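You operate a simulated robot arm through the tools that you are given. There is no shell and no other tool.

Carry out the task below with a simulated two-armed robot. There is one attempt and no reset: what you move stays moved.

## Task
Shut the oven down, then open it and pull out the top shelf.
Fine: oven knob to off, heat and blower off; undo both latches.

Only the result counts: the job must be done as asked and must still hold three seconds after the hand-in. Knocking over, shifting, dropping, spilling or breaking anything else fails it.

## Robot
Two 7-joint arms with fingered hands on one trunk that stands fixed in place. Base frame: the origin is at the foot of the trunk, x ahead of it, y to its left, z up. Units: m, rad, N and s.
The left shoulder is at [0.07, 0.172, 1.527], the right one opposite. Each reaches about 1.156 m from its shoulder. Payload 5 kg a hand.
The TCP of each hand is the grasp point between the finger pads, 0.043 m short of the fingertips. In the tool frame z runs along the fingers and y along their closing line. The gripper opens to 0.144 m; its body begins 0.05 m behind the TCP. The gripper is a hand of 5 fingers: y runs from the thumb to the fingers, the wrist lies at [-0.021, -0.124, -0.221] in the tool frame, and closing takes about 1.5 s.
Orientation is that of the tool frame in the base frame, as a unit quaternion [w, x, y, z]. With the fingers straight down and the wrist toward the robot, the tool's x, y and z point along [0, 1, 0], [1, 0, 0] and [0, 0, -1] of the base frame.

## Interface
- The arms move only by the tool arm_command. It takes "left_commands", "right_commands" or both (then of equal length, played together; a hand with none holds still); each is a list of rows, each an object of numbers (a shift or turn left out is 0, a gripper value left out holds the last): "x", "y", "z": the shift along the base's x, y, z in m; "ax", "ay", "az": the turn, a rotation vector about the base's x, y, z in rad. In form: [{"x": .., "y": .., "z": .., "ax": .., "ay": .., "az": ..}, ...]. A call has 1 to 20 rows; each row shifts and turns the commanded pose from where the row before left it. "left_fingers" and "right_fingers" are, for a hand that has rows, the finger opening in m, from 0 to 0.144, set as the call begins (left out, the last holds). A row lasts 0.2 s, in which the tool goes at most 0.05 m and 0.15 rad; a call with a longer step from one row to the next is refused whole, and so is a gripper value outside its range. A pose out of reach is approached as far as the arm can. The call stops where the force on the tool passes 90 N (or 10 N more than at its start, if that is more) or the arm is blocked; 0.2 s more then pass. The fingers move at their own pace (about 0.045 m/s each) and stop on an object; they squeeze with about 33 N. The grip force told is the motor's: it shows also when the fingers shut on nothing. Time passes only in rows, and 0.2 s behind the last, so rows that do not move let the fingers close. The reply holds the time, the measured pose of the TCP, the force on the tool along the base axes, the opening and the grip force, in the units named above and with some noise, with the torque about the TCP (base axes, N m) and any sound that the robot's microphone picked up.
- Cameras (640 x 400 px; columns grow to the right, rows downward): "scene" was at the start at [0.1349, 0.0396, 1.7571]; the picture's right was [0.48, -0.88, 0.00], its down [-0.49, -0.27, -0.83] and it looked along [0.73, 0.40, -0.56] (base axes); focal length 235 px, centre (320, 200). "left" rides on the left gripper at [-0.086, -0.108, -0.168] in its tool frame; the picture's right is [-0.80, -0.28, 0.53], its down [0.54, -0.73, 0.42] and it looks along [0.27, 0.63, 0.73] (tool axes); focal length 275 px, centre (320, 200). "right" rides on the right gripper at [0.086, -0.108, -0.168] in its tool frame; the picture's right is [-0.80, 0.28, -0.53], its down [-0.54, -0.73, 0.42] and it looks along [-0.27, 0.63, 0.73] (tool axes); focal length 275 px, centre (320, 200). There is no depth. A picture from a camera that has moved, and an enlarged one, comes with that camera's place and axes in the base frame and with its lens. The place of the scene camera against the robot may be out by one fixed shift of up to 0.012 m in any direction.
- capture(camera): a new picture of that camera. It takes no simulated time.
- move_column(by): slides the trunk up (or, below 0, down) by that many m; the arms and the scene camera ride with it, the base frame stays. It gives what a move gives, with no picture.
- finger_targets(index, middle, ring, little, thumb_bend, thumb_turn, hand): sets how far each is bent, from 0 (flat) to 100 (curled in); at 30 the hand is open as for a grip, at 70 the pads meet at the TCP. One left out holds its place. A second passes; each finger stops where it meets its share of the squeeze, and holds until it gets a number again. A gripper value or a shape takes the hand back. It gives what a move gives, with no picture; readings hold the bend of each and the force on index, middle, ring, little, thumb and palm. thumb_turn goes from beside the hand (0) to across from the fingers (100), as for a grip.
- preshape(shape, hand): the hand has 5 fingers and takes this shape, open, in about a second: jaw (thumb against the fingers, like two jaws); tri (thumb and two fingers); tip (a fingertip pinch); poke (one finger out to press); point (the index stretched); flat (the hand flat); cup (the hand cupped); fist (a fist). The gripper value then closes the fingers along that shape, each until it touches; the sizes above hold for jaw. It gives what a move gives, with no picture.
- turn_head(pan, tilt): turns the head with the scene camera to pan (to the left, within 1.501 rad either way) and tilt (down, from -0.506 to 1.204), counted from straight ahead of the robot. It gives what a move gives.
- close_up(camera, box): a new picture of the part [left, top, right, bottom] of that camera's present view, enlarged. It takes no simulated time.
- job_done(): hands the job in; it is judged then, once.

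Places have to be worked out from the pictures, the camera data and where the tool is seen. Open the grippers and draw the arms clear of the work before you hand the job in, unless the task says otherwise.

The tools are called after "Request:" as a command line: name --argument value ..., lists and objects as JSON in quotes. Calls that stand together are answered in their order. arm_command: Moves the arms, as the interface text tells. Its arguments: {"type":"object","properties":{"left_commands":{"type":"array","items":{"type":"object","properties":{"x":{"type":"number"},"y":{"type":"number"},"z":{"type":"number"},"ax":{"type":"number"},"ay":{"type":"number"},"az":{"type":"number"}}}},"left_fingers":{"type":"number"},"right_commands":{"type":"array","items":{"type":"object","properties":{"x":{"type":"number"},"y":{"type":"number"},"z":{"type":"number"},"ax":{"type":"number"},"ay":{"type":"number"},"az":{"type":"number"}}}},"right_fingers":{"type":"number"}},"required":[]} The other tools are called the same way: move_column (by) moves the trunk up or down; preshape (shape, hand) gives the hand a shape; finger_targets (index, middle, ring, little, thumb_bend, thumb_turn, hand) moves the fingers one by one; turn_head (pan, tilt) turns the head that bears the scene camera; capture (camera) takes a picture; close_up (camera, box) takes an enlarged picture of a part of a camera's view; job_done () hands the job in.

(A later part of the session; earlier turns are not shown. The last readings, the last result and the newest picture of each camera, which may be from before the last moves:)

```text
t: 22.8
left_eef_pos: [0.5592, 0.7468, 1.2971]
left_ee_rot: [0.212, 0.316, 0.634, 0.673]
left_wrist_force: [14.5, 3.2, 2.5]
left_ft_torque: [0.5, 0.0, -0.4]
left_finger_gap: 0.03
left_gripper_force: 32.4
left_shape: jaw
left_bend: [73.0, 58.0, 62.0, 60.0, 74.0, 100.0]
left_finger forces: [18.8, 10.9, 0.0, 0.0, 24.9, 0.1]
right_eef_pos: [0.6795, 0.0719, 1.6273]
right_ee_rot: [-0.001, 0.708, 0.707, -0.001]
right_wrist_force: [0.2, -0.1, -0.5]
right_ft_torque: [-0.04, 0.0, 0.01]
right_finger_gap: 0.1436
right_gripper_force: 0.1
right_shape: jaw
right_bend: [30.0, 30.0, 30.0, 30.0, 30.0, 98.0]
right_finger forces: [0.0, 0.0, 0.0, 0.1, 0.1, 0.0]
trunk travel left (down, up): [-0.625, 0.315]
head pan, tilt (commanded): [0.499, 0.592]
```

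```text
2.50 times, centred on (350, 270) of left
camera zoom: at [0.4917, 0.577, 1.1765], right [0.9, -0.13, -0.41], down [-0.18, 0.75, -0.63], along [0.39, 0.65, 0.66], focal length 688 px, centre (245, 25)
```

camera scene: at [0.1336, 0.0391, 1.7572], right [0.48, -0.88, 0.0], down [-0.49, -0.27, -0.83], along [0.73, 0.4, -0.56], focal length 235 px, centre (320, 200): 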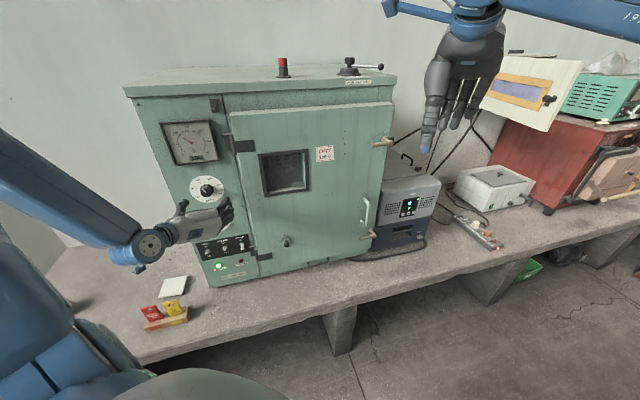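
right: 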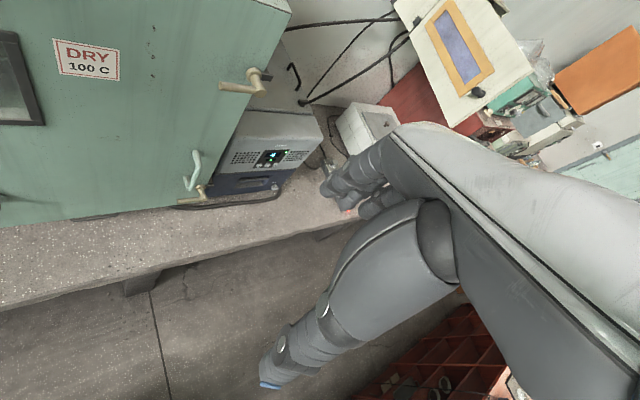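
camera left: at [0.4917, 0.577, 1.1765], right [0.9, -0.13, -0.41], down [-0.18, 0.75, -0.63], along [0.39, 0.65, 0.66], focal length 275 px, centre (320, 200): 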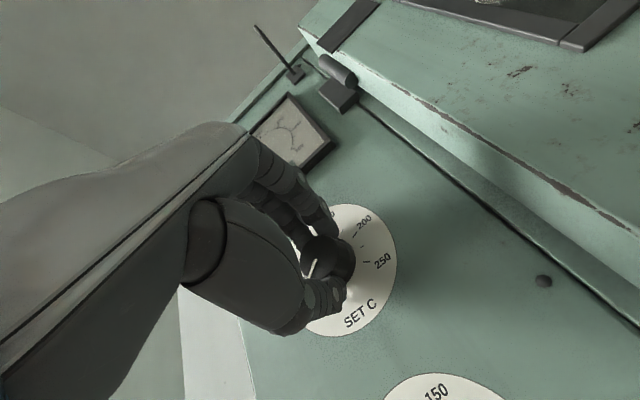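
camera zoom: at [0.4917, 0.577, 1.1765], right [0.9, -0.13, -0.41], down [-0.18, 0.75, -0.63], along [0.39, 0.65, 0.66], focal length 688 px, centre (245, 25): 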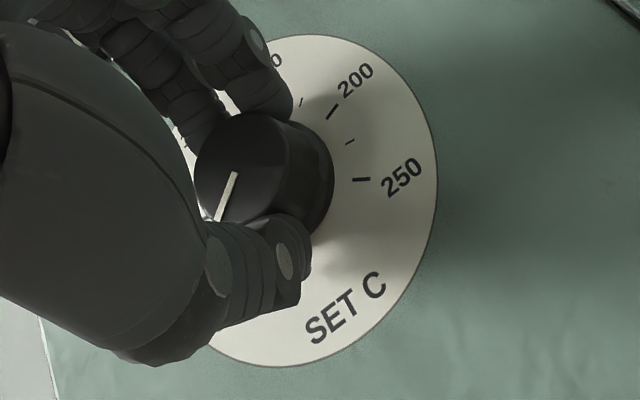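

The hand has turned 109° and the torque is rising as at a stop. I open the fingers, back off along the normal and read the dial.

Request:
arm_command --left_commands '[{}, {}, {}, {}, {}, {"x": -0.0276, "y": -0.029}, {"x": -0.0276, "y": -0.029}, {"x": -0.0276, "y": -0.029}, {}]' --left_fingers 0.1

Request:
close_up --camera "left" --box '[320, 230, 480, 380]'

Request:
close_up --camera "scene" --box '[150, 150, 270, 240]'

```text
t: 24.8
left_eef_pos: [0.4714, 0.6623, 1.3005]
left_ee_rot: [0.211, 0.314, 0.634, 0.674]
left_wrist_force: [0.1, 0.1, -0.2]
left_ft_torque: [0.01, -0.01, 0.01]
left_finger_gap: 0.0995
left_gripper_force: 0.0
left_shape: jaw
left_bend: [27.0, 38.0, 35.0, 35.0, 60.0, 99.0]
left_finger forces: [0.1, 0.0, 0.0, 0.0, 0.0, 0.1]
right_eef_pos: [0.676, 0.0718, 1.6275]
right_ee_rot: [-0.001, 0.707, 0.707, 0.001]
right_wrist_force: [-0.6, 1.3, -0.4]
right_ft_torque: [0.02, 0.0, -0.01]
right_finger_gap: 0.1437
right_gripper_force: 0.0
right_shape: jaw
right_bend: [30.0, 30.0, 30.0, 30.0, 30.0, 98.0]
right_finger forces: [0.1, 0.0, 0.0, 0.0, 0.0, 0.0]
trunk travel left (down, up): [-0.625, 0.315]
head pan, tilt (commanded): [0.499, 0.592]
```

```text
2.67 times, centred on (400, 305) of left
camera zoom: at [0.4048, 0.493, 1.1785], right [0.91, -0.13, -0.41], down [-0.18, 0.75, -0.63], along [0.39, 0.65, 0.66], focal length 734 px, centre (107, -80)
```

zoom: 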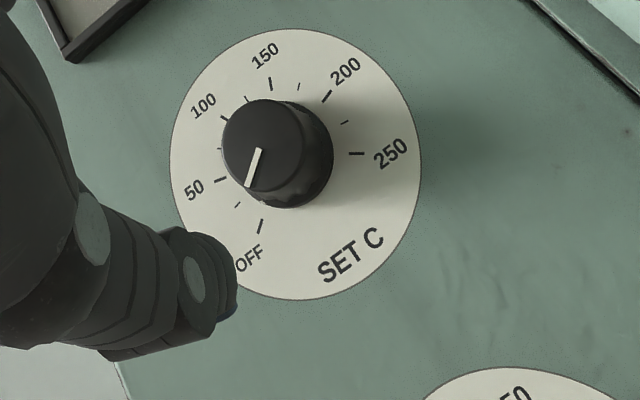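

```text
4.44 times, centred on (210, 195) of scene
camera zoom: at [0.1352, 0.0399, 1.7571], right [0.48, -0.88, 0.0], down [-0.49, -0.27, -0.83], along [0.73, 0.4, -0.56], focal length 1046 px, centre (809, 222)
```

zoom: 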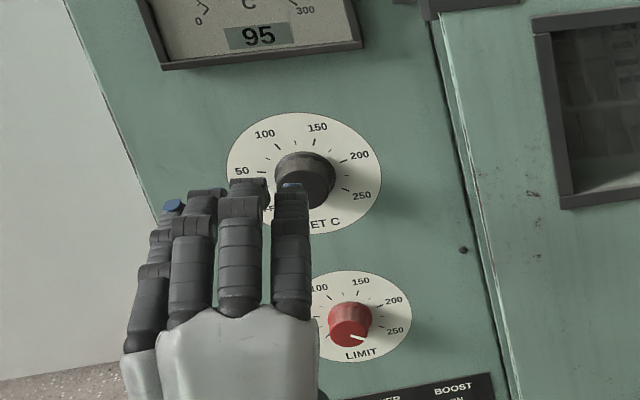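

The gauge is falling (95) and the pointer looks parallel to the OFF tick. I zoom tighter to verify, since a few degrees matter.

Request:
close_up --camera "left" --box '[355, 250, 425, 345]'

Request:
close_up --camera "left" --box '[370, 265, 410, 310]'

```text
4.21 times, centred on (390, 298) of left
camera zoom: at [0.4048, 0.493, 1.1785], right [0.91, -0.13, -0.41], down [-0.18, 0.75, -0.63], along [0.39, 0.65, 0.66], focal length 1159 px, centre (25, -210)
```

zoom: 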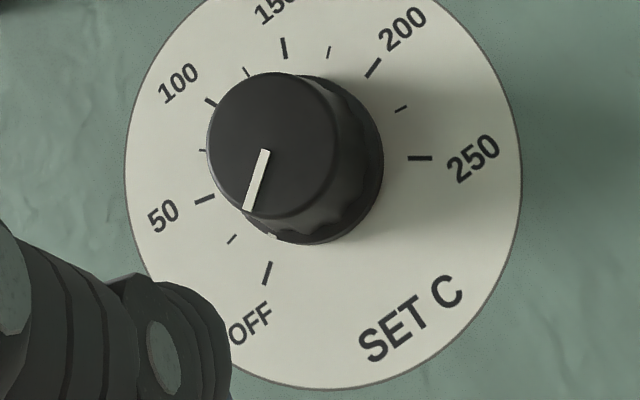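

```text
8.89 times, centred on (390, 288) of left
camera zoom: at [0.4048, 0.493, 1.1785], right [0.91, -0.13, -0.41], down [-0.18, 0.75, -0.63], along [0.39, 0.65, 0.66], focal length 2447 px, centre (-302, -578)
```

zoom: 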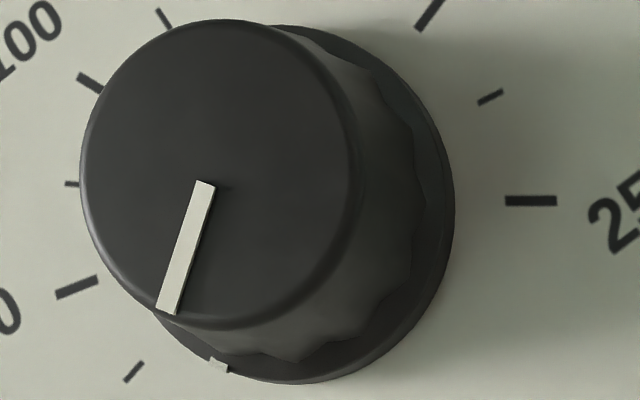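

The pointer is parallel to the OFF tick, so SET is off. Next the toggles: HEAT at about (0.545, 0.835, 0.986) and BLOWER at about (0.600, 0.783, 0.987). I back off a little and shape the left hand to poke, then look where the fingertip lies.

Request:
preshape --shape "poke" --hand "left"

Request:
capture --camera "left"

Request:
close_up --camera "scene" --box '[130, 150, 270, 255]'

```text
t: 25.7
left_eef_pos: [0.4722, 0.6621, 1.2995]
left_ee_rot: [0.211, 0.313, 0.635, 0.674]
left_wrist_force: [0.8, -0.7, -0.5]
left_ft_torque: [-0.03, 0.0, 0.01]
left_finger_gap: 0.0
left_gripper_force: 0.1
left_shape: poke
left_bend: [70.0, 70.0, 99.0, 99.0, 100.0, 100.0]
left_finger forces: [0.0, 0.0, 0.0, 0.0, 0.0, 0.0]
right_eef_pos: [0.6758, 0.0724, 1.6281]
right_ee_rot: [0.0, 0.707, 0.707, 0.0]
right_wrist_force: [0.2, -0.2, -1.1]
right_ft_torque: [-0.02, -0.01, -0.02]
right_finger_gap: 0.1436
right_gripper_force: 0.0
right_shape: jaw
right_bend: [30.0, 30.0, 30.0, 30.0, 30.0, 98.0]
right_finger forces: [0.0, 0.0, 0.0, 0.1, 0.1, 0.0]
trunk travel left (down, up): [-0.625, 0.315]
head pan, tilt (commanded): [0.499, 0.592]
```

```text
taken
camera left: at [0.4049, 0.493, 1.1785], right [0.91, -0.13, -0.41], down [-0.18, 0.75, -0.63], along [0.39, 0.65, 0.66], focal length 275 px, centre (320, 200)
```

left: 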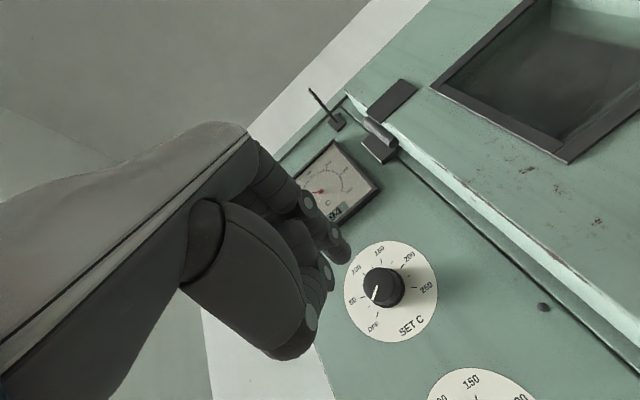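

```text
3.81 times, centred on (200, 202) of scene
camera zoom: at [0.135, 0.0396, 1.7571], right [0.48, -0.88, 0.0], down [-0.49, -0.27, -0.83], along [0.73, 0.4, -0.56], focal length 896 px, centre (777, 190)
```

zoom: 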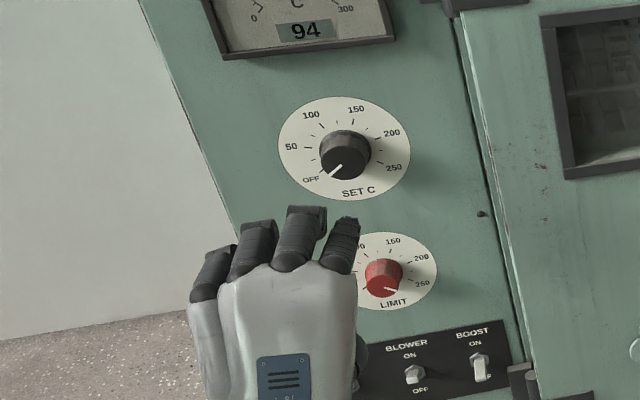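

The scene view confirms the pointer at OFF. I zoom on the poke fingertip to fix its place relative to the TCP.

Request:
close_up --camera "left" --box '[240, 150, 400, 370]'

Request:
close_up --camera "scene" --box '[200, 160, 260, 205]'

```text
1.82 times, centred on (320, 260) of left
camera zoom: at [0.4049, 0.493, 1.1785], right [0.91, -0.13, -0.41], down [-0.18, 0.75, -0.63], along [0.39, 0.65, 0.66], focal length 500 px, centre (320, 91)
```

zoom: 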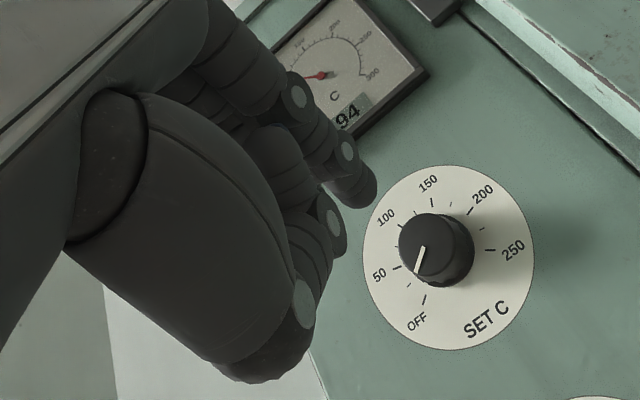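

```text
8.89 times, centred on (230, 182) of scene
camera zoom: at [0.135, 0.0396, 1.7571], right [0.48, -0.88, 0.0], down [-0.49, -0.27, -0.83], along [0.73, 0.4, -0.56], focal length 2091 px, centre (1120, 356)
```

zoom: 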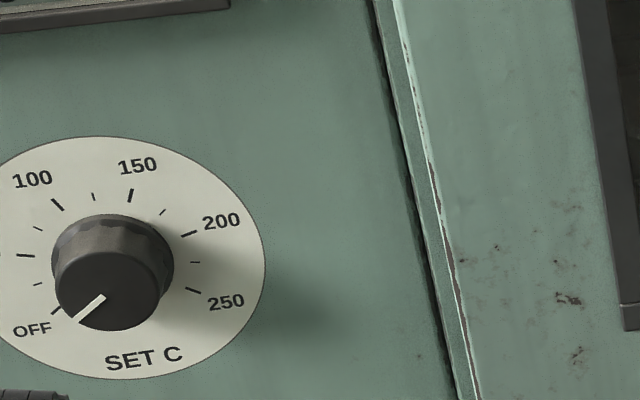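

Dial confirmed OFF from the scene camera too. The index tip sits near TCP + 0.043 m forward. I tuck the middle finger, then roll the hand so the wrist is to the left (clear of the bench) and move to a standoff just above the HEAT lever.

Request:
finger_targets --hand "left" --middle 99

Request:
arm_command --left_commands '[{"ax": 0.1, "ay": 0.105}, {"ax": 0.1, "ay": 0.105}, {"ax": 0.1, "ay": 0.105}, {"ax": 0.1, "ay": 0.105}, {"ax": 0.1, "ay": 0.105, "y": 0.007, "z": -0.02}, {"ax": 0.1, "ay": 0.105, "y": 0.007, "z": -0.02}, {"ax": 0.1, "ay": 0.105, "y": 0.007, "z": -0.02}, {"ax": 0.1, "ay": 0.105, "y": 0.007, "z": -0.02}, {"ax": 0.1, "ay": 0.105, "y": 0.007, "z": -0.02}, {"ax": 0.1, "ay": 0.105, "y": 0.007, "z": -0.02}, {"ax": 0.1, "ay": 0.105, "y": 0.007, "z": -0.02}, {"ax": 0.1, "ay": 0.105, "y": 0.007, "z": -0.02}, {"y": 0.01, "z": -0.02, "x": -0.005}, {"y": 0.01, "z": -0.02, "x": -0.005}, {"y": 0.01, "z": -0.02}, {"z": -0.02}, {"z": -0.01}, {}]'

Request:
capture --camera "left"

Request:
capture --camera "scene"

```text
t: 26.7
left_eef_pos: [0.4727, 0.6615, 1.3]
left_ee_rot: [0.211, 0.313, 0.635, 0.674]
left_wrist_force: [-0.6, 0.8, -0.1]
left_ft_torque: [-0.02, 0.0, 0.0]
left_finger_gap: 0.0486
left_gripper_force: 0.0
left_shape: fingers
left_bend: [70.0, 99.0, 99.0, 99.0, 100.0, 100.0]
left_finger forces: [0.0, 0.0, 0.0, 0.1, 0.0, 0.0]
right_eef_pos: [0.6766, 0.0711, 1.6276]
right_ee_rot: [0.0, 0.707, 0.707, 0.0]
right_wrist_force: [0.1, -0.9, -0.4]
right_ft_torque: [0.0, -0.03, 0.0]
right_finger_gap: 0.1437
right_gripper_force: 0.1
right_shape: jaw
right_bend: [30.0, 30.0, 30.0, 30.0, 30.0, 98.0]
right_finger forces: [0.1, 0.0, 0.0, 0.0, 0.1, 0.0]
trunk travel left (down, up): [-0.625, 0.315]
head pan, tilt (commanded): [0.499, 0.592]
```

```text
t: 30.5
left_eef_pos: [0.4643, 0.7456, 1.0458]
left_ee_rot: [-0.381, 0.687, 0.17, 0.595]
left_wrist_force: [-0.6, -0.1, -0.1]
left_ft_torque: [-0.03, 0.0, 0.01]
left_finger_gap: 0.0486
left_gripper_force: 0.1
left_shape: fingers
left_bend: [70.0, 99.0, 99.0, 99.0, 100.0, 100.0]
left_finger forces: [0.0, 0.0, 0.0, 0.0, 0.0, 0.0]
right_eef_pos: [0.6768, 0.0716, 1.6287]
right_ee_rot: [0.0, 0.707, 0.707, 0.0]
right_wrist_force: [0.4, -0.5, 0.8]
right_ft_torque: [0.01, 0.0, -0.01]
right_finger_gap: 0.1436
right_gripper_force: 0.1
right_shape: jaw
right_bend: [30.0, 30.0, 30.0, 30.0, 30.0, 98.0]
right_finger forces: [0.0, 0.0, 0.1, 0.0, 0.0, 0.0]
trunk travel left (down, up): [-0.625, 0.315]
head pan, tilt (commanded): [0.499, 0.592]
```

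```text
taken
camera left: at [0.2533, 0.7132, 1.0007], right [-0.01, 0.75, -0.66], down [-0.08, 0.66, 0.75], along [1.0, 0.06, 0.05], focal length 275 px, centre (320, 200)
```

left: 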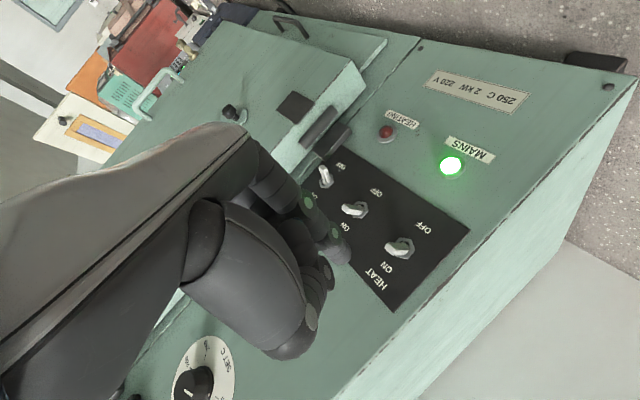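

```text
taken
camera scene: at [0.1349, 0.0393, 1.7571], right [0.48, -0.88, 0.0], down [-0.49, -0.27, -0.83], along [0.73, 0.4, -0.56], focal length 235 px, centre (320, 200)
```

scene: 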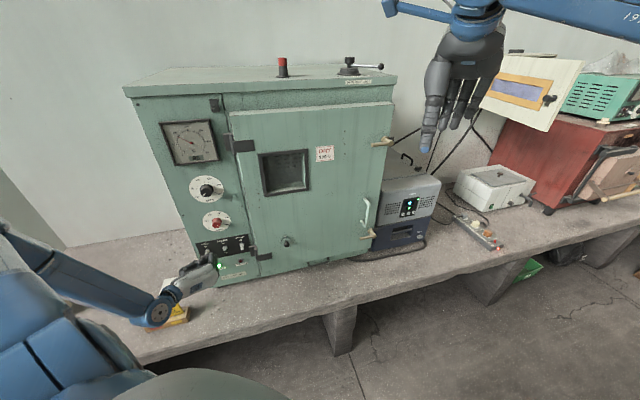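

The hand camera now sees all three toggles. I zoom in to measure the lever tips and the fingertip.

Request:
close_up --camera "left" --box '[290, 130, 450, 310]'

Request:
close_up --camera "scene" --box '[180, 220, 270, 290]'

```text
2.22 times, centred on (370, 220) of left
camera zoom: at [0.2533, 0.7132, 1.0007], right [-0.01, 0.75, -0.66], down [-0.08, 0.66, 0.75], along [1.0, 0.06, 0.05], focal length 612 px, centre (209, 156)
```

zoom: 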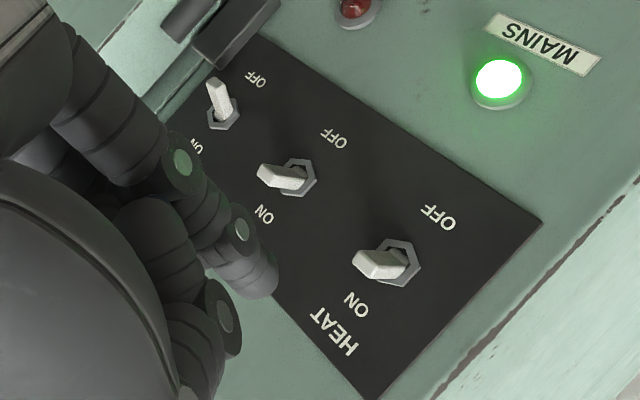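

```text
5.71 times, centred on (225, 255) of scene
camera zoom: at [0.1349, 0.0393, 1.7571], right [0.48, -0.88, 0.0], down [-0.49, -0.27, -0.83], along [0.73, 0.4, -0.56], focal length 1344 px, centre (863, -114)
```

zoom: 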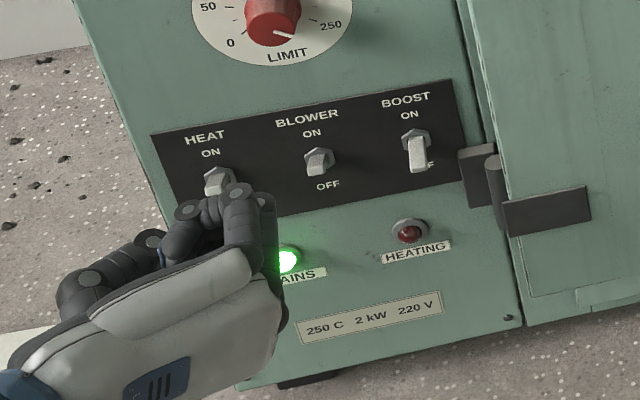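

HEAT pivot is (0.545, 0.834, 0.993), BLOWER (0.602, 0.780, 0.994), BOOST (0.661, 0.725, 0.994); levers HEAT and BLOWER lean up to ON. The fingertip is at about (0.493, 0.781, 1.036). I move it forward over the HEAT lever and then press down in small steps.

Request:
arm_command --left_commands '[{"x": 0.0217, "y": 0.022}, {"x": 0.0217, "y": 0.022}, {}]'

Request:
close_up --camera "left" --box '[290, 130, 450, 310]'

Request:
close_up --camera "scene" --box '[180, 220, 270, 290]'

```text
t: 31.3
left_eef_pos: [0.5081, 0.7877, 1.048]
left_ee_rot: [-0.381, 0.686, 0.17, 0.596]
left_wrist_force: [0.6, -0.5, 0.7]
left_ft_torque: [0.01, 0.04, 0.03]
left_finger_gap: 0.0487
left_gripper_force: 0.0
left_shape: fingers
left_bend: [70.0, 99.0, 99.0, 99.0, 100.0, 100.0]
left_finger forces: [0.1, 0.1, 0.0, 0.0, 0.0, 0.1]
right_eef_pos: [0.6764, 0.0721, 1.6279]
right_ee_rot: [0.0, 0.707, 0.707, 0.0]
right_wrist_force: [0.9, 0.0, 0.5]
right_ft_torque: [-0.02, -0.01, -0.05]
right_finger_gap: 0.1439
right_gripper_force: 0.0
right_shape: jaw
right_bend: [30.0, 30.0, 30.0, 30.0, 30.0, 98.0]
right_finger forces: [0.0, 0.0, 0.0, 0.0, 0.1, 0.0]
trunk travel left (down, up): [-0.625, 0.315]
head pan, tilt (commanded): [0.499, 0.592]
```

```text
2.22 times, centred on (370, 220) of left
camera zoom: at [0.2968, 0.756, 1.0014], right [-0.01, 0.75, -0.66], down [-0.08, 0.66, 0.75], along [1.0, 0.06, 0.05], focal length 612 px, centre (209, 156)
```

zoom: 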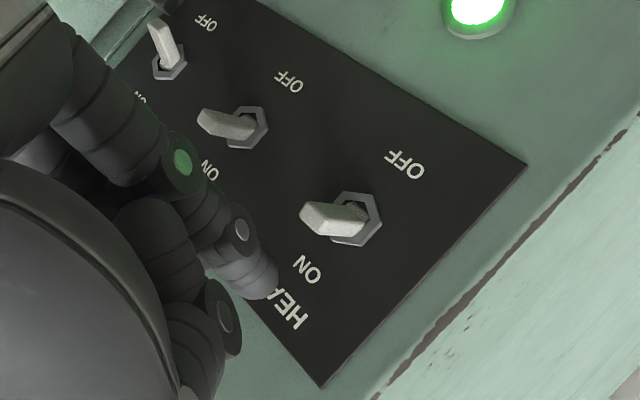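

```text
5.71 times, centred on (225, 255) of scene
camera zoom: at [0.1346, 0.0392, 1.7571], right [0.48, -0.88, 0.0], down [-0.49, -0.27, -0.83], along [0.73, 0.4, -0.56], focal length 1344 px, centre (863, -114)
```

zoom: 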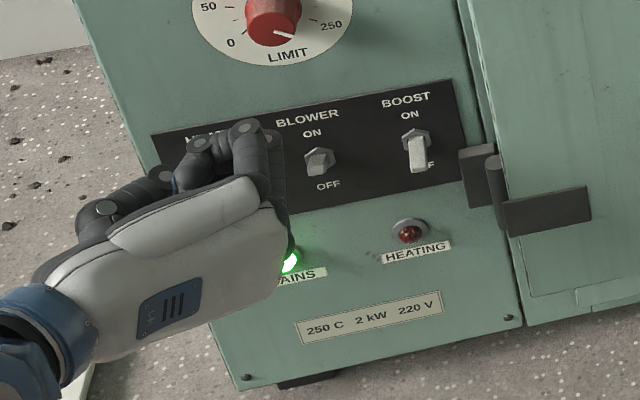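

The finger path straight down passes over the HEAT lever. I lower 0.035 m in small steps.

Request:
arm_command --left_commands '[{"z": -0.01}, {"z": -0.01}, {"z": -0.008}, {"z": -0.007}, {}]'

Request:
close_up --camera "left" --box '[290, 130, 450, 310]'

Request:
close_up --camera "scene" --box '[180, 220, 270, 290]'

```text
t: 32.5
left_eef_pos: [0.5069, 0.7886, 1.0126]
left_ee_rot: [-0.381, 0.687, 0.17, 0.595]
left_wrist_force: [-0.1, -0.3, 1.7]
left_ft_torque: [0.03, -0.07, -0.01]
left_finger_gap: 0.0481
left_gripper_force: 0.8
left_shape: fingers
left_bend: [70.0, 99.0, 99.0, 99.0, 100.0, 100.0]
left_finger forces: [1.8, 0.0, 0.0, 0.1, 0.0, 0.0]
right_eef_pos: [0.6769, 0.0717, 1.6279]
right_ee_rot: [0.0, 0.708, 0.706, 0.0]
right_wrist_force: [0.1, -1.3, -0.4]
right_ft_torque: [-0.02, 0.0, 0.0]
right_finger_gap: 0.1436
right_gripper_force: 0.1
right_shape: jaw
right_bend: [30.0, 30.0, 30.0, 30.0, 30.0, 98.0]
right_finger forces: [0.1, 0.1, 0.0, 0.0, 0.0, 0.0]
trunk travel left (down, up): [-0.625, 0.315]
head pan, tilt (commanded): [0.499, 0.592]
```

```text
2.22 times, centred on (370, 220) of left
camera zoom: at [0.297, 0.7563, 0.9665], right [-0.01, 0.75, -0.66], down [-0.08, 0.66, 0.75], along [1.0, 0.06, 0.05], focal length 612 px, centre (209, 156)
```

zoom: 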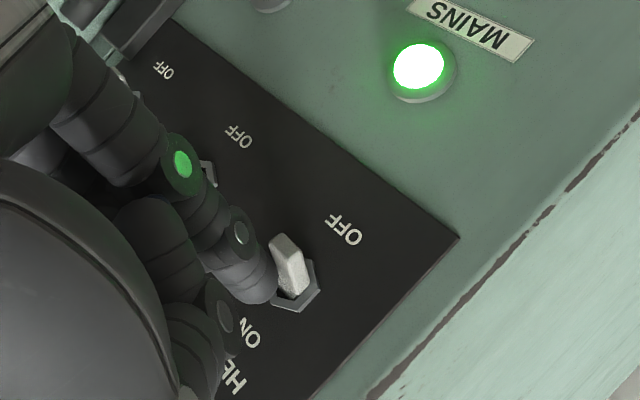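

```text
5.71 times, centred on (225, 255) of scene
camera zoom: at [0.1346, 0.039, 1.7571], right [0.48, -0.88, 0.0], down [-0.49, -0.27, -0.83], along [0.73, 0.4, -0.56], focal length 1344 px, centre (863, -114)
```

zoom: 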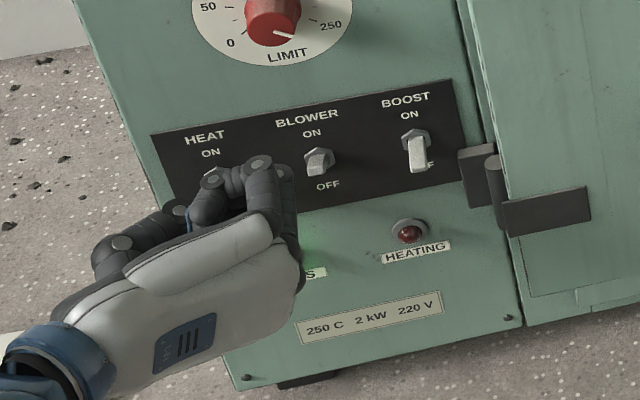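

HEAT flipped downward. I press 4 mm further to be sure it sits at its stop, then raise the finger and look.

Request:
arm_command --left_commands '[{"z": -0.004}, {}, {"z": 0.02}, {"z": 0.02}, {}]'

Request:
close_up --camera "left" --box '[290, 130, 450, 310]'

```text
t: 33.7
left_eef_pos: [0.509, 0.7894, 1.0487]
left_ee_rot: [-0.381, 0.687, 0.17, 0.595]
left_wrist_force: [0.1, -0.4, 0.0]
left_ft_torque: [0.01, -0.01, 0.01]
left_finger_gap: 0.0488
left_gripper_force: 0.1
left_shape: fingers
left_bend: [70.0, 99.0, 99.0, 99.0, 100.0, 100.0]
left_finger forces: [0.0, 0.0, 0.0, 0.1, 0.0, 0.0]
right_eef_pos: [0.6772, 0.0711, 1.6269]
right_ee_rot: [0.0, 0.707, 0.707, 0.0]
right_wrist_force: [-0.3, 0.1, -0.1]
right_ft_torque: [-0.01, -0.01, 0.0]
right_finger_gap: 0.1439
right_gripper_force: 0.1
right_shape: jaw
right_bend: [30.0, 30.0, 30.0, 30.0, 30.0, 98.0]
right_finger forces: [0.0, 0.0, 0.0, 0.0, 0.0, 0.1]
trunk travel left (down, up): [-0.625, 0.315]
head pan, tilt (commanded): [0.499, 0.592]
```

```text
2.22 times, centred on (370, 220) of left
camera zoom: at [0.2972, 0.7561, 1.0019], right [-0.01, 0.75, -0.66], down [-0.08, 0.66, 0.75], along [1.0, 0.06, 0.05], focal length 612 px, centre (209, 156)
```

zoom: 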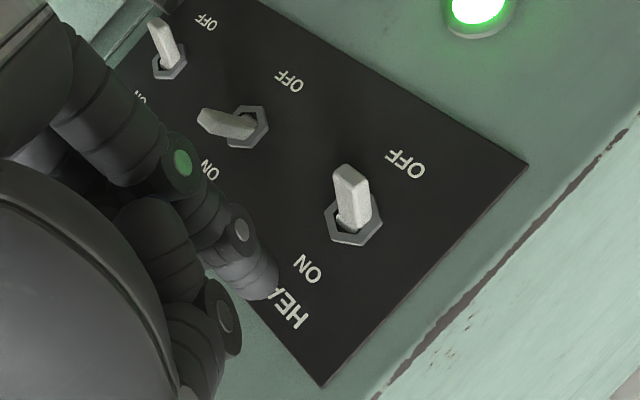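

HEAT now stands like BOOST: off and holding. I shift sideways to BLOWER at the raised height and press it the same way.

Request:
arm_command --left_commands '[{"x": 0.019, "y": -0.018}, {"x": 0.019, "y": -0.018}, {"x": 0.0185, "y": -0.018}, {}, {"z": -0.01}, {"z": -0.01}, {"z": -0.01}, {"z": -0.01}, {}, {"z": 0.02}, {"z": 0.02}, {}]'

Request:
close_up --camera "left" --box '[290, 130, 450, 310]'

Request:
close_up --camera "scene" --box '[180, 220, 270, 290]'

```text
t: 36.3
left_eef_pos: [0.5662, 0.7355, 1.0492]
left_ee_rot: [-0.38, 0.687, 0.171, 0.595]
left_wrist_force: [0.6, 0.4, 0.1]
left_ft_torque: [0.0, 0.03, 0.02]
left_finger_gap: 0.0486
left_gripper_force: 0.1
left_shape: fingers
left_bend: [70.0, 99.0, 99.0, 99.0, 100.0, 100.0]
left_finger forces: [0.0, 0.0, 0.1, 0.0, 0.0, 0.0]
right_eef_pos: [0.6769, 0.0711, 1.629]
right_ee_rot: [-0.001, 0.707, 0.707, 0.0]
right_wrist_force: [-0.5, 0.6, -0.3]
right_ft_torque: [0.02, 0.02, 0.02]
right_finger_gap: 0.1436
right_gripper_force: 0.1
right_shape: jaw
right_bend: [30.0, 30.0, 30.0, 30.0, 30.0, 98.0]
right_finger forces: [0.1, 0.0, 0.1, 0.0, 0.0, 0.0]
trunk travel left (down, up): [-0.625, 0.315]
head pan, tilt (commanded): [0.499, 0.592]
```

```text
2.22 times, centred on (370, 220) of left
camera zoom: at [0.355, 0.7033, 1.0032], right [-0.01, 0.75, -0.66], down [-0.08, 0.66, 0.75], along [1.0, 0.06, 0.05], focal length 612 px, centre (209, 156)
```

zoom: 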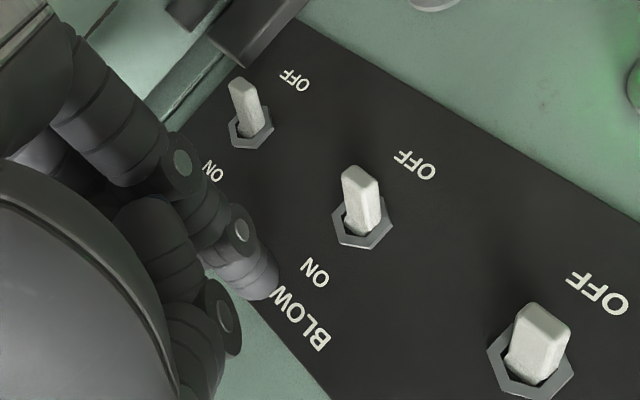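

```text
5.71 times, centred on (225, 255) of scene
camera zoom: at [0.135, 0.0392, 1.7571], right [0.48, -0.88, 0.0], down [-0.49, -0.27, -0.83], along [0.73, 0.4, -0.56], focal length 1344 px, centre (863, -114)
```

zoom: 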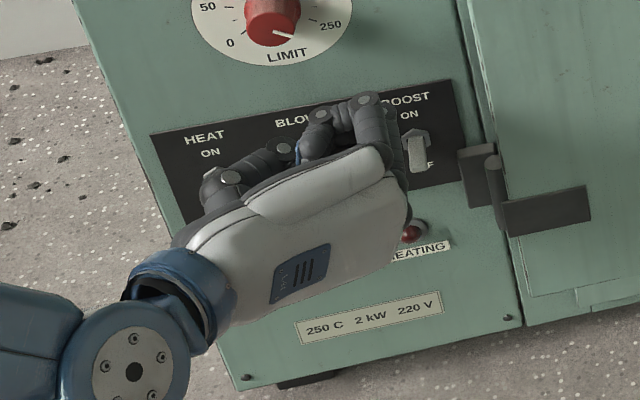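

All three toggles are now down (OFF). I withdraw the left hand from the panel and park it up and to the left, out of the door's future swing.

Request:
arm_command --left_commands '[{"x": -0.0275, "y": -0.029}, {"x": -0.0275, "y": -0.029}, {"x": -0.0275, "y": -0.029}, {"x": -0.02, "y": -0.02, "z": 0.02}, {"x": -0.02, "y": 0.015, "z": 0.03}, {"x": -0.02, "y": 0.02, "z": 0.03}, {"x": -0.02, "y": 0.02, "z": 0.03}, {"x": -0.02, "y": 0.02, "z": 0.03}, {"x": -0.02, "y": 0.02, "z": 0.03}, {"x": -0.02, "y": 0.015, "z": 0.03}, {"x": -0.02, "y": 0.015, "z": 0.03}, {"x": -0.02, "z": 0.03}, {"z": 0.03}, {}]'

Request:
capture --camera "scene"

Request:
capture --camera "left"

```text
t: 39.3
left_eef_pos: [0.3015, 0.7517, 1.3383]
left_ee_rot: [-0.381, 0.688, 0.171, 0.594]
left_wrist_force: [-1.0, 0.8, 0.8]
left_ft_torque: [0.03, 0.01, 0.0]
left_finger_gap: 0.0484
left_gripper_force: 0.0
left_shape: fingers
left_bend: [70.0, 99.0, 99.0, 99.0, 100.0, 100.0]
left_finger forces: [0.1, 0.1, 0.0, 0.1, 0.0, 0.0]
right_eef_pos: [0.6764, 0.072, 1.6266]
right_ee_rot: [-0.001, 0.707, 0.707, -0.001]
right_wrist_force: [-0.4, -0.7, -1.0]
right_ft_torque: [-0.02, -0.01, -0.01]
right_finger_gap: 0.1439
right_gripper_force: 0.1
right_shape: jaw
right_bend: [30.0, 30.0, 30.0, 30.0, 30.0, 98.0]
right_finger forces: [0.0, 0.0, 0.0, 0.0, 0.0, 0.1]
trunk travel left (down, up): [-0.625, 0.315]
head pan, tilt (commanded): [0.499, 0.592]
```

```text
taken
camera scene: at [0.1354, 0.0399, 1.757], right [0.48, -0.88, 0.0], down [-0.49, -0.27, -0.83], along [0.73, 0.4, -0.56], focal length 235 px, centre (320, 200)
```

scene: 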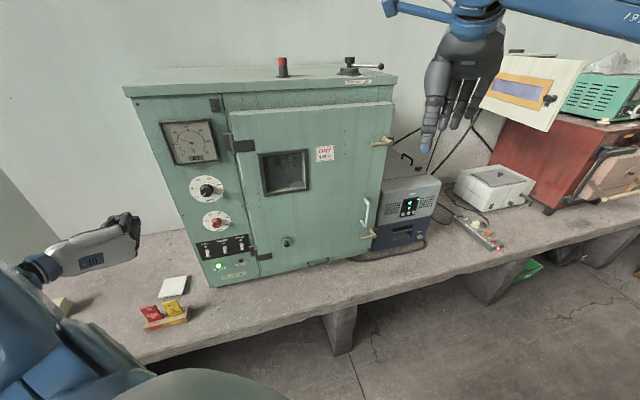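

```text
taken
camera left: at [0.091, 0.72, 1.2923], right [-0.01, 0.75, -0.67], down [-0.08, 0.66, 0.75], along [1.0, 0.06, 0.05], focal length 275 px, centre (320, 200)
```

left: 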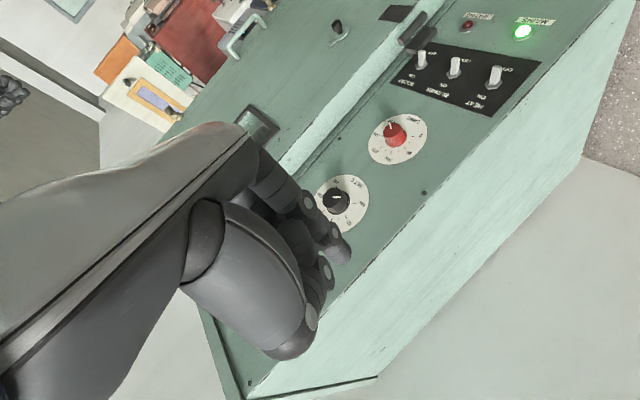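

The left arm is parked clear; the panel shows everything off. Now the right hand: I bring it to fingers-forward, facing the door near the upper latch at about 0.2 m standoff, for a closer view.

Request:
arm_command --right_commands '[{"z": -0.01, "ay": -0.143}, {"z": -0.01, "ay": -0.143}, {"z": -0.01, "ay": -0.143}, {"z": -0.01, "ay": -0.143}, {"z": -0.01, "ay": -0.143}, {"z": -0.01, "ay": -0.143}, {"z": -0.01, "ay": -0.143}, {"z": -0.01, "ay": -0.143}, {"z": -0.01, "ay": -0.143}, {"z": -0.01, "ay": -0.143}, {"z": -0.01, "ay": -0.141}, {"x": 0.015, "az": 0.136}, {"x": 0.015, "az": 0.136}, {"x": 0.015, "az": 0.136}, {"x": 0.015, "az": 0.136}, {"x": 0.015, "az": 0.136}, {"x": 0.015, "az": 0.136}, {}]'

Request:
capture --camera "right"

Request:
capture --camera "scene"

```text
t: 42.4
left_eef_pos: [0.3015, 0.7519, 1.3385]
left_ee_rot: [-0.38, 0.688, 0.17, 0.595]
left_wrist_force: [-0.5, -0.3, -0.1]
left_ft_torque: [0.03, -0.05, -0.02]
left_finger_gap: 0.0486
left_gripper_force: 0.1
left_shape: fingers
left_bend: [70.0, 99.0, 99.0, 99.0, 100.0, 100.0]
left_finger forces: [0.0, 0.0, 0.1, 0.0, 0.1, 0.0]
right_eef_pos: [0.6832, 0.1209, 1.5343]
right_ee_rot: [0.341, 0.487, 0.576, 0.561]
right_wrist_force: [0.0, -0.3, 1.1]
right_ft_torque: [-0.03, 0.01, -0.01]
right_finger_gap: 0.1439
right_gripper_force: 0.2
right_shape: jaw
right_bend: [30.0, 30.0, 30.0, 30.0, 30.0, 98.0]
right_finger forces: [0.0, 0.0, 0.0, 0.0, 0.0, 0.1]
right hand out of reach, approached as far as the arm can: row 11, 12, 13, 14, 15
trunk travel left (down, up): [-0.625, 0.315]
head pan, tilt (commanded): [0.499, 0.592]
stopped in row 15 (right hand): the arm was blocked; the commanded pose is now the measured one
```

```text
taken
camera right: at [0.4829, 0.1621, 1.4636], right [-0.22, -0.95, 0.23], down [0.43, -0.31, -0.85], along [0.88, -0.09, 0.47], focal length 275 px, centre (320, 200)
```

right: 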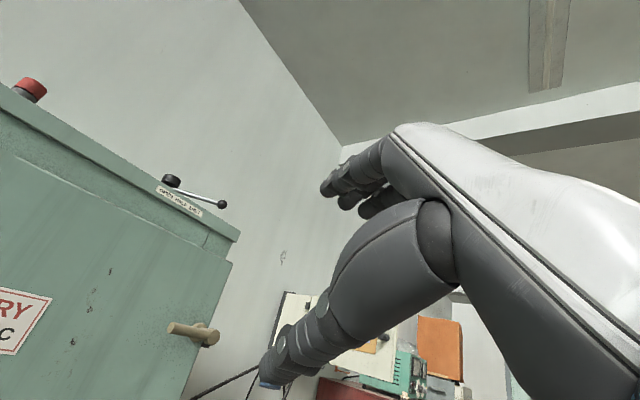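

```text
taken
camera scene: at [0.1342, 0.0396, 1.7572], right [0.48, -0.88, 0.0], down [-0.49, -0.27, -0.83], along [0.73, 0.4, -0.56], focal length 235 px, centre (320, 200)
```

scene: 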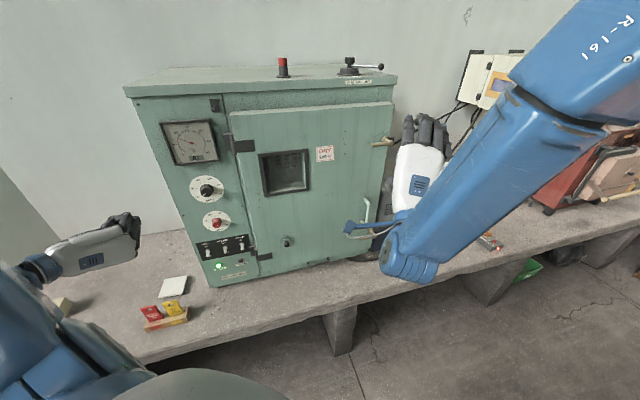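

The right arm can't take that wrist-below pose across its body. The left hand's wrist-out pose reaches the latches well, so I'll use the left arm there; first I move the right arm away to the right and roll it to its natural wrist-out pose.

Request:
arm_command --right_commands '[{"x": -0.02, "y": -0.03}, {"x": -0.02, "y": -0.04}, {"x": -0.02, "y": -0.045}, {"x": -0.01, "y": -0.045, "ax": -0.136, "ay": -0.045, "az": 0.02}, {"y": -0.045, "ax": -0.136, "ay": -0.045, "az": 0.02}, {"y": -0.045, "ax": -0.136, "ay": -0.045, "az": 0.02}, {"y": -0.045, "ax": -0.136, "ay": -0.045, "az": 0.02}, {"y": -0.045, "ax": -0.136, "ay": -0.045, "az": 0.02}, {"y": -0.04, "ax": -0.136, "ay": -0.045, "az": 0.02}, {"ax": -0.136, "ay": -0.045, "az": 0.02}, {"ax": -0.136, "ay": -0.045, "az": 0.02}, {"ax": -0.136, "ay": -0.045, "az": 0.02}, {"ax": -0.136, "ay": -0.045, "az": 0.02}, {}]'

Request:
capture --camera "right"

Request:
capture --camera "scene"

```text
t: 45.6
left_eef_pos: [0.3015, 0.752, 1.3393]
left_ee_rot: [-0.38, 0.688, 0.171, 0.594]
left_wrist_force: [0.9, 0.6, 0.1]
left_ft_torque: [0.0, 0.0, 0.02]
left_finger_gap: 0.0485
left_gripper_force: 0.1
left_shape: fingers
left_bend: [70.0, 99.0, 99.0, 99.0, 100.0, 100.0]
left_finger forces: [0.1, 0.0, 0.1, 0.0, 0.1, 0.0]
right_eef_pos: [0.5761, 0.0342, 1.6337]
right_ee_rot: [0.703, 0.276, 0.624, 0.2]
right_wrist_force: [1.4, 0.2, 0.8]
right_ft_torque: [-0.01, -0.01, -0.03]
right_finger_gap: 0.144
right_gripper_force: 0.1
right_shape: jaw
right_bend: [30.0, 30.0, 30.0, 30.0, 30.0, 97.0]
right_finger forces: [0.0, 0.0, 0.1, 0.0, 0.0, 0.0]
right hand out of reach, approached as far as the arm can: row 1, 2, 3, 4, 5, 6, 7, 8, 9, 10, 11, 12, 13
trunk travel left (down, up): [-0.625, 0.315]
head pan, tilt (commanded): [0.499, 0.592]
stopped in row 14 (right hand): the arm was blocked; the commanded pose is now the measured one
```

```text
taken
camera right: at [0.4166, 0.0283, 1.4853], right [-0.62, -0.21, 0.75], down [0.3, -0.96, -0.02], along [0.72, 0.21, 0.66], focal length 275 px, centre (320, 200)
```

right: 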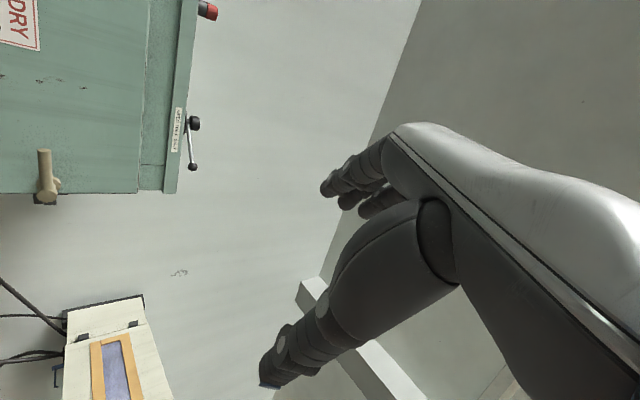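

```text
taken
camera scene: at [0.1345, 0.0401, 1.7571], right [0.48, -0.88, 0.0], down [-0.49, -0.27, -0.83], along [0.73, 0.4, -0.56], focal length 235 px, centre (320, 200)
```

scene: 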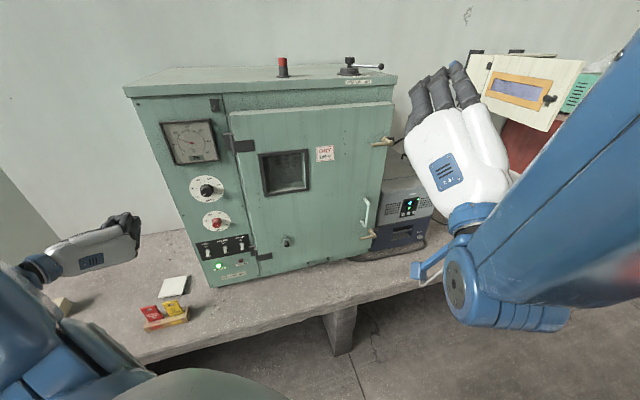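

The right hand did roll halfway but the arm is near a joint limit. I try simply translating it down and to the right now to free it.

Request:
arm_command --right_commands '[{"x": -0.01, "y": -0.04, "z": -0.02}, {"x": -0.01, "y": -0.04, "z": -0.02}, {"x": -0.01, "y": -0.04, "z": -0.02}, {"x": -0.01, "y": -0.04, "z": -0.02}, {"x": -0.01, "y": -0.04, "z": -0.02}, {"x": -0.01, "y": -0.04, "z": -0.02}, {}]'

Request:
capture --camera "scene"

```text
t: 47.4
left_eef_pos: [0.3017, 0.7519, 1.3383]
left_ee_rot: [-0.381, 0.688, 0.17, 0.594]
left_wrist_force: [0.0, -0.2, 0.8]
left_ft_torque: [0.0, -0.01, 0.03]
left_finger_gap: 0.0484
left_gripper_force: 0.1
left_shape: fingers
left_bend: [70.0, 99.0, 99.0, 99.0, 100.0, 100.0]
left_finger forces: [0.0, 0.0, 0.1, 0.1, 0.0, 0.1]
right_eef_pos: [0.5745, 0.0182, 1.5696]
right_ee_rot: [0.703, 0.312, 0.603, 0.212]
right_wrist_force: [0.2, 0.0, -0.3]
right_ft_torque: [-0.03, -0.03, 0.02]
right_finger_gap: 0.1441
right_gripper_force: 0.1
right_shape: jaw
right_bend: [30.0, 30.0, 30.0, 30.0, 30.0, 98.0]
right_finger forces: [0.1, 0.0, 0.0, 0.1, 0.0, 0.0]
right hand out of reach, approached as far as the arm can: row 1, 2, 3, 4, 5, 6
trunk travel left (down, up): [-0.625, 0.315]
head pan, tilt (commanded): [0.499, 0.592]
stopped in row 7 (right hand): the arm was blocked; the commanded pose is now the measured one
```

```text
taken
camera scene: at [0.1348, 0.0398, 1.7571], right [0.48, -0.88, 0.0], down [-0.49, -0.27, -0.83], along [0.73, 0.4, -0.56], focal length 235 px, centre (320, 200)
```

scene: 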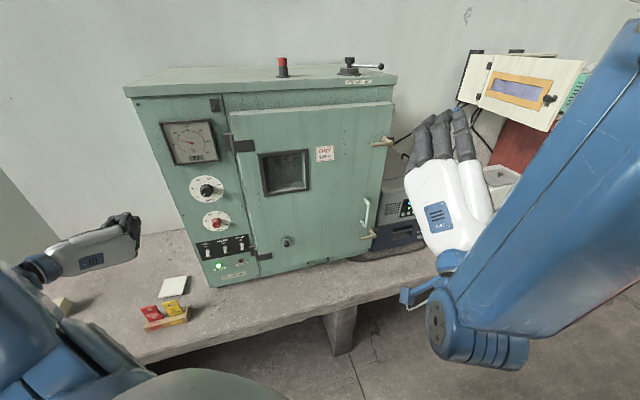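

I look to the right with the head to see how the right arm is folded.

Request:
turn_head --pan -0.6 --tilt 0.2

Request:
capture --camera "scene"

```text
t: 48.7
left_eef_pos: [0.2998, 0.7534, 1.3396]
left_ee_rot: [-0.381, 0.687, 0.17, 0.595]
left_wrist_force: [0.9, -0.3, 0.1]
left_ft_torque: [-0.02, 0.0, 0.01]
left_finger_gap: 0.0486
left_gripper_force: 0.1
left_shape: fingers
left_bend: [70.0, 99.0, 99.0, 99.0, 100.0, 100.0]
left_finger forces: [0.0, 0.0, 0.0, 0.0, 0.1, 0.0]
right_eef_pos: [0.5754, 0.0192, 1.5687]
right_ee_rot: [0.703, 0.311, 0.603, 0.212]
right_wrist_force: [0.0, 0.4, -0.4]
right_ft_torque: [0.01, -0.01, -0.01]
right_finger_gap: 0.144
right_gripper_force: 0.0
right_shape: jaw
right_bend: [30.0, 30.0, 30.0, 30.0, 30.0, 98.0]
right_finger forces: [0.0, 0.0, 0.0, 0.1, 0.0, 0.1]
trunk travel left (down, up): [-0.625, 0.315]
head pan, tilt (commanded): [-0.6, 0.201]
```

```text
taken
camera scene: at [0.134, -0.0553, 1.7931], right [-0.56, -0.83, 0.0], down [-0.17, 0.11, -0.98], along [0.81, -0.55, -0.2], focal length 235 px, centre (320, 200)
```

scene: 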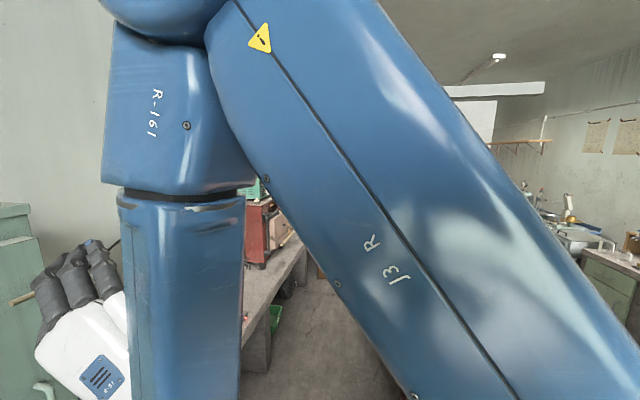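

The right elbow is folded up high and forward. I return the right hand toward fingers-down while carrying it outward to the right, to unfold it.

Request:
arm_command --right_commands '[{"ay": 0.143}, {"ay": 0.143}, {"ay": 0.143, "y": -0.02}, {"ay": 0.143, "y": -0.03}, {"ay": 0.143, "y": -0.03}, {"ay": 0.143, "y": -0.03}, {"ay": 0.143, "y": -0.03}, {"ay": 0.143, "y": -0.03}, {"ay": 0.143, "y": -0.03}, {"ay": 0.143, "y": -0.03}, {"ay": 0.141, "y": -0.03}, {"y": -0.04}, {"y": -0.04}, {"y": -0.04}, {}]'

Request:
capture --camera "scene"

```text
t: 51.9
left_eef_pos: [0.2976, 0.7512, 1.3408]
left_ee_rot: [-0.38, 0.686, 0.172, 0.596]
left_wrist_force: [-0.8, 0.5, 0.5]
left_ft_torque: [-0.07, 0.04, -0.07]
left_finger_gap: 0.0485
left_gripper_force: 0.0
left_shape: fingers
left_bend: [70.0, 99.0, 99.0, 99.0, 100.0, 100.0]
left_finger forces: [0.0, 0.0, 0.0, 0.0, 0.0, 0.0]
right_eef_pos: [0.5899, -0.2833, 1.5848]
right_ee_rot: [0.086, 0.368, 0.924, -0.062]
right_wrist_force: [1.9, -0.1, -7.5]
right_ft_torque: [0.08, 0.29, 0.05]
right_finger_gap: 0.144
right_gripper_force: 0.1
right_shape: jaw
right_bend: [30.0, 30.0, 30.0, 30.0, 30.0, 98.0]
right_finger forces: [0.0, 0.1, 0.0, 0.1, 0.1, 0.1]
right hand out of reach, approached as far as the arm can: row 1, 2, 3, 4, 13, 14
trunk travel left (down, up): [-0.625, 0.315]
head pan, tilt (commanded): [-0.6, 0.201]
```

```text
taken
camera scene: at [0.1296, -0.0567, 1.7933], right [-0.56, -0.83, 0.0], down [-0.16, 0.11, -0.98], along [0.81, -0.55, -0.2], focal length 235 px, centre (320, 200)
```

scene: 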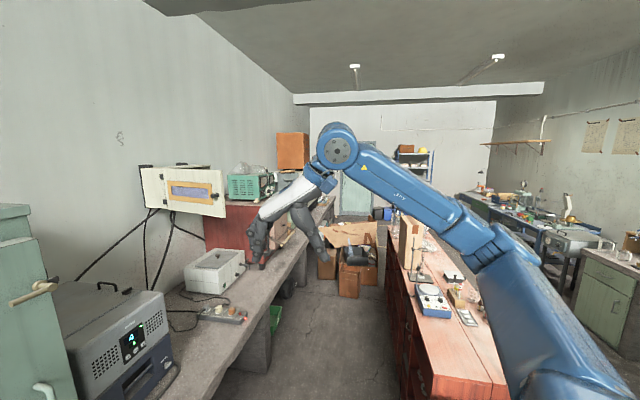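

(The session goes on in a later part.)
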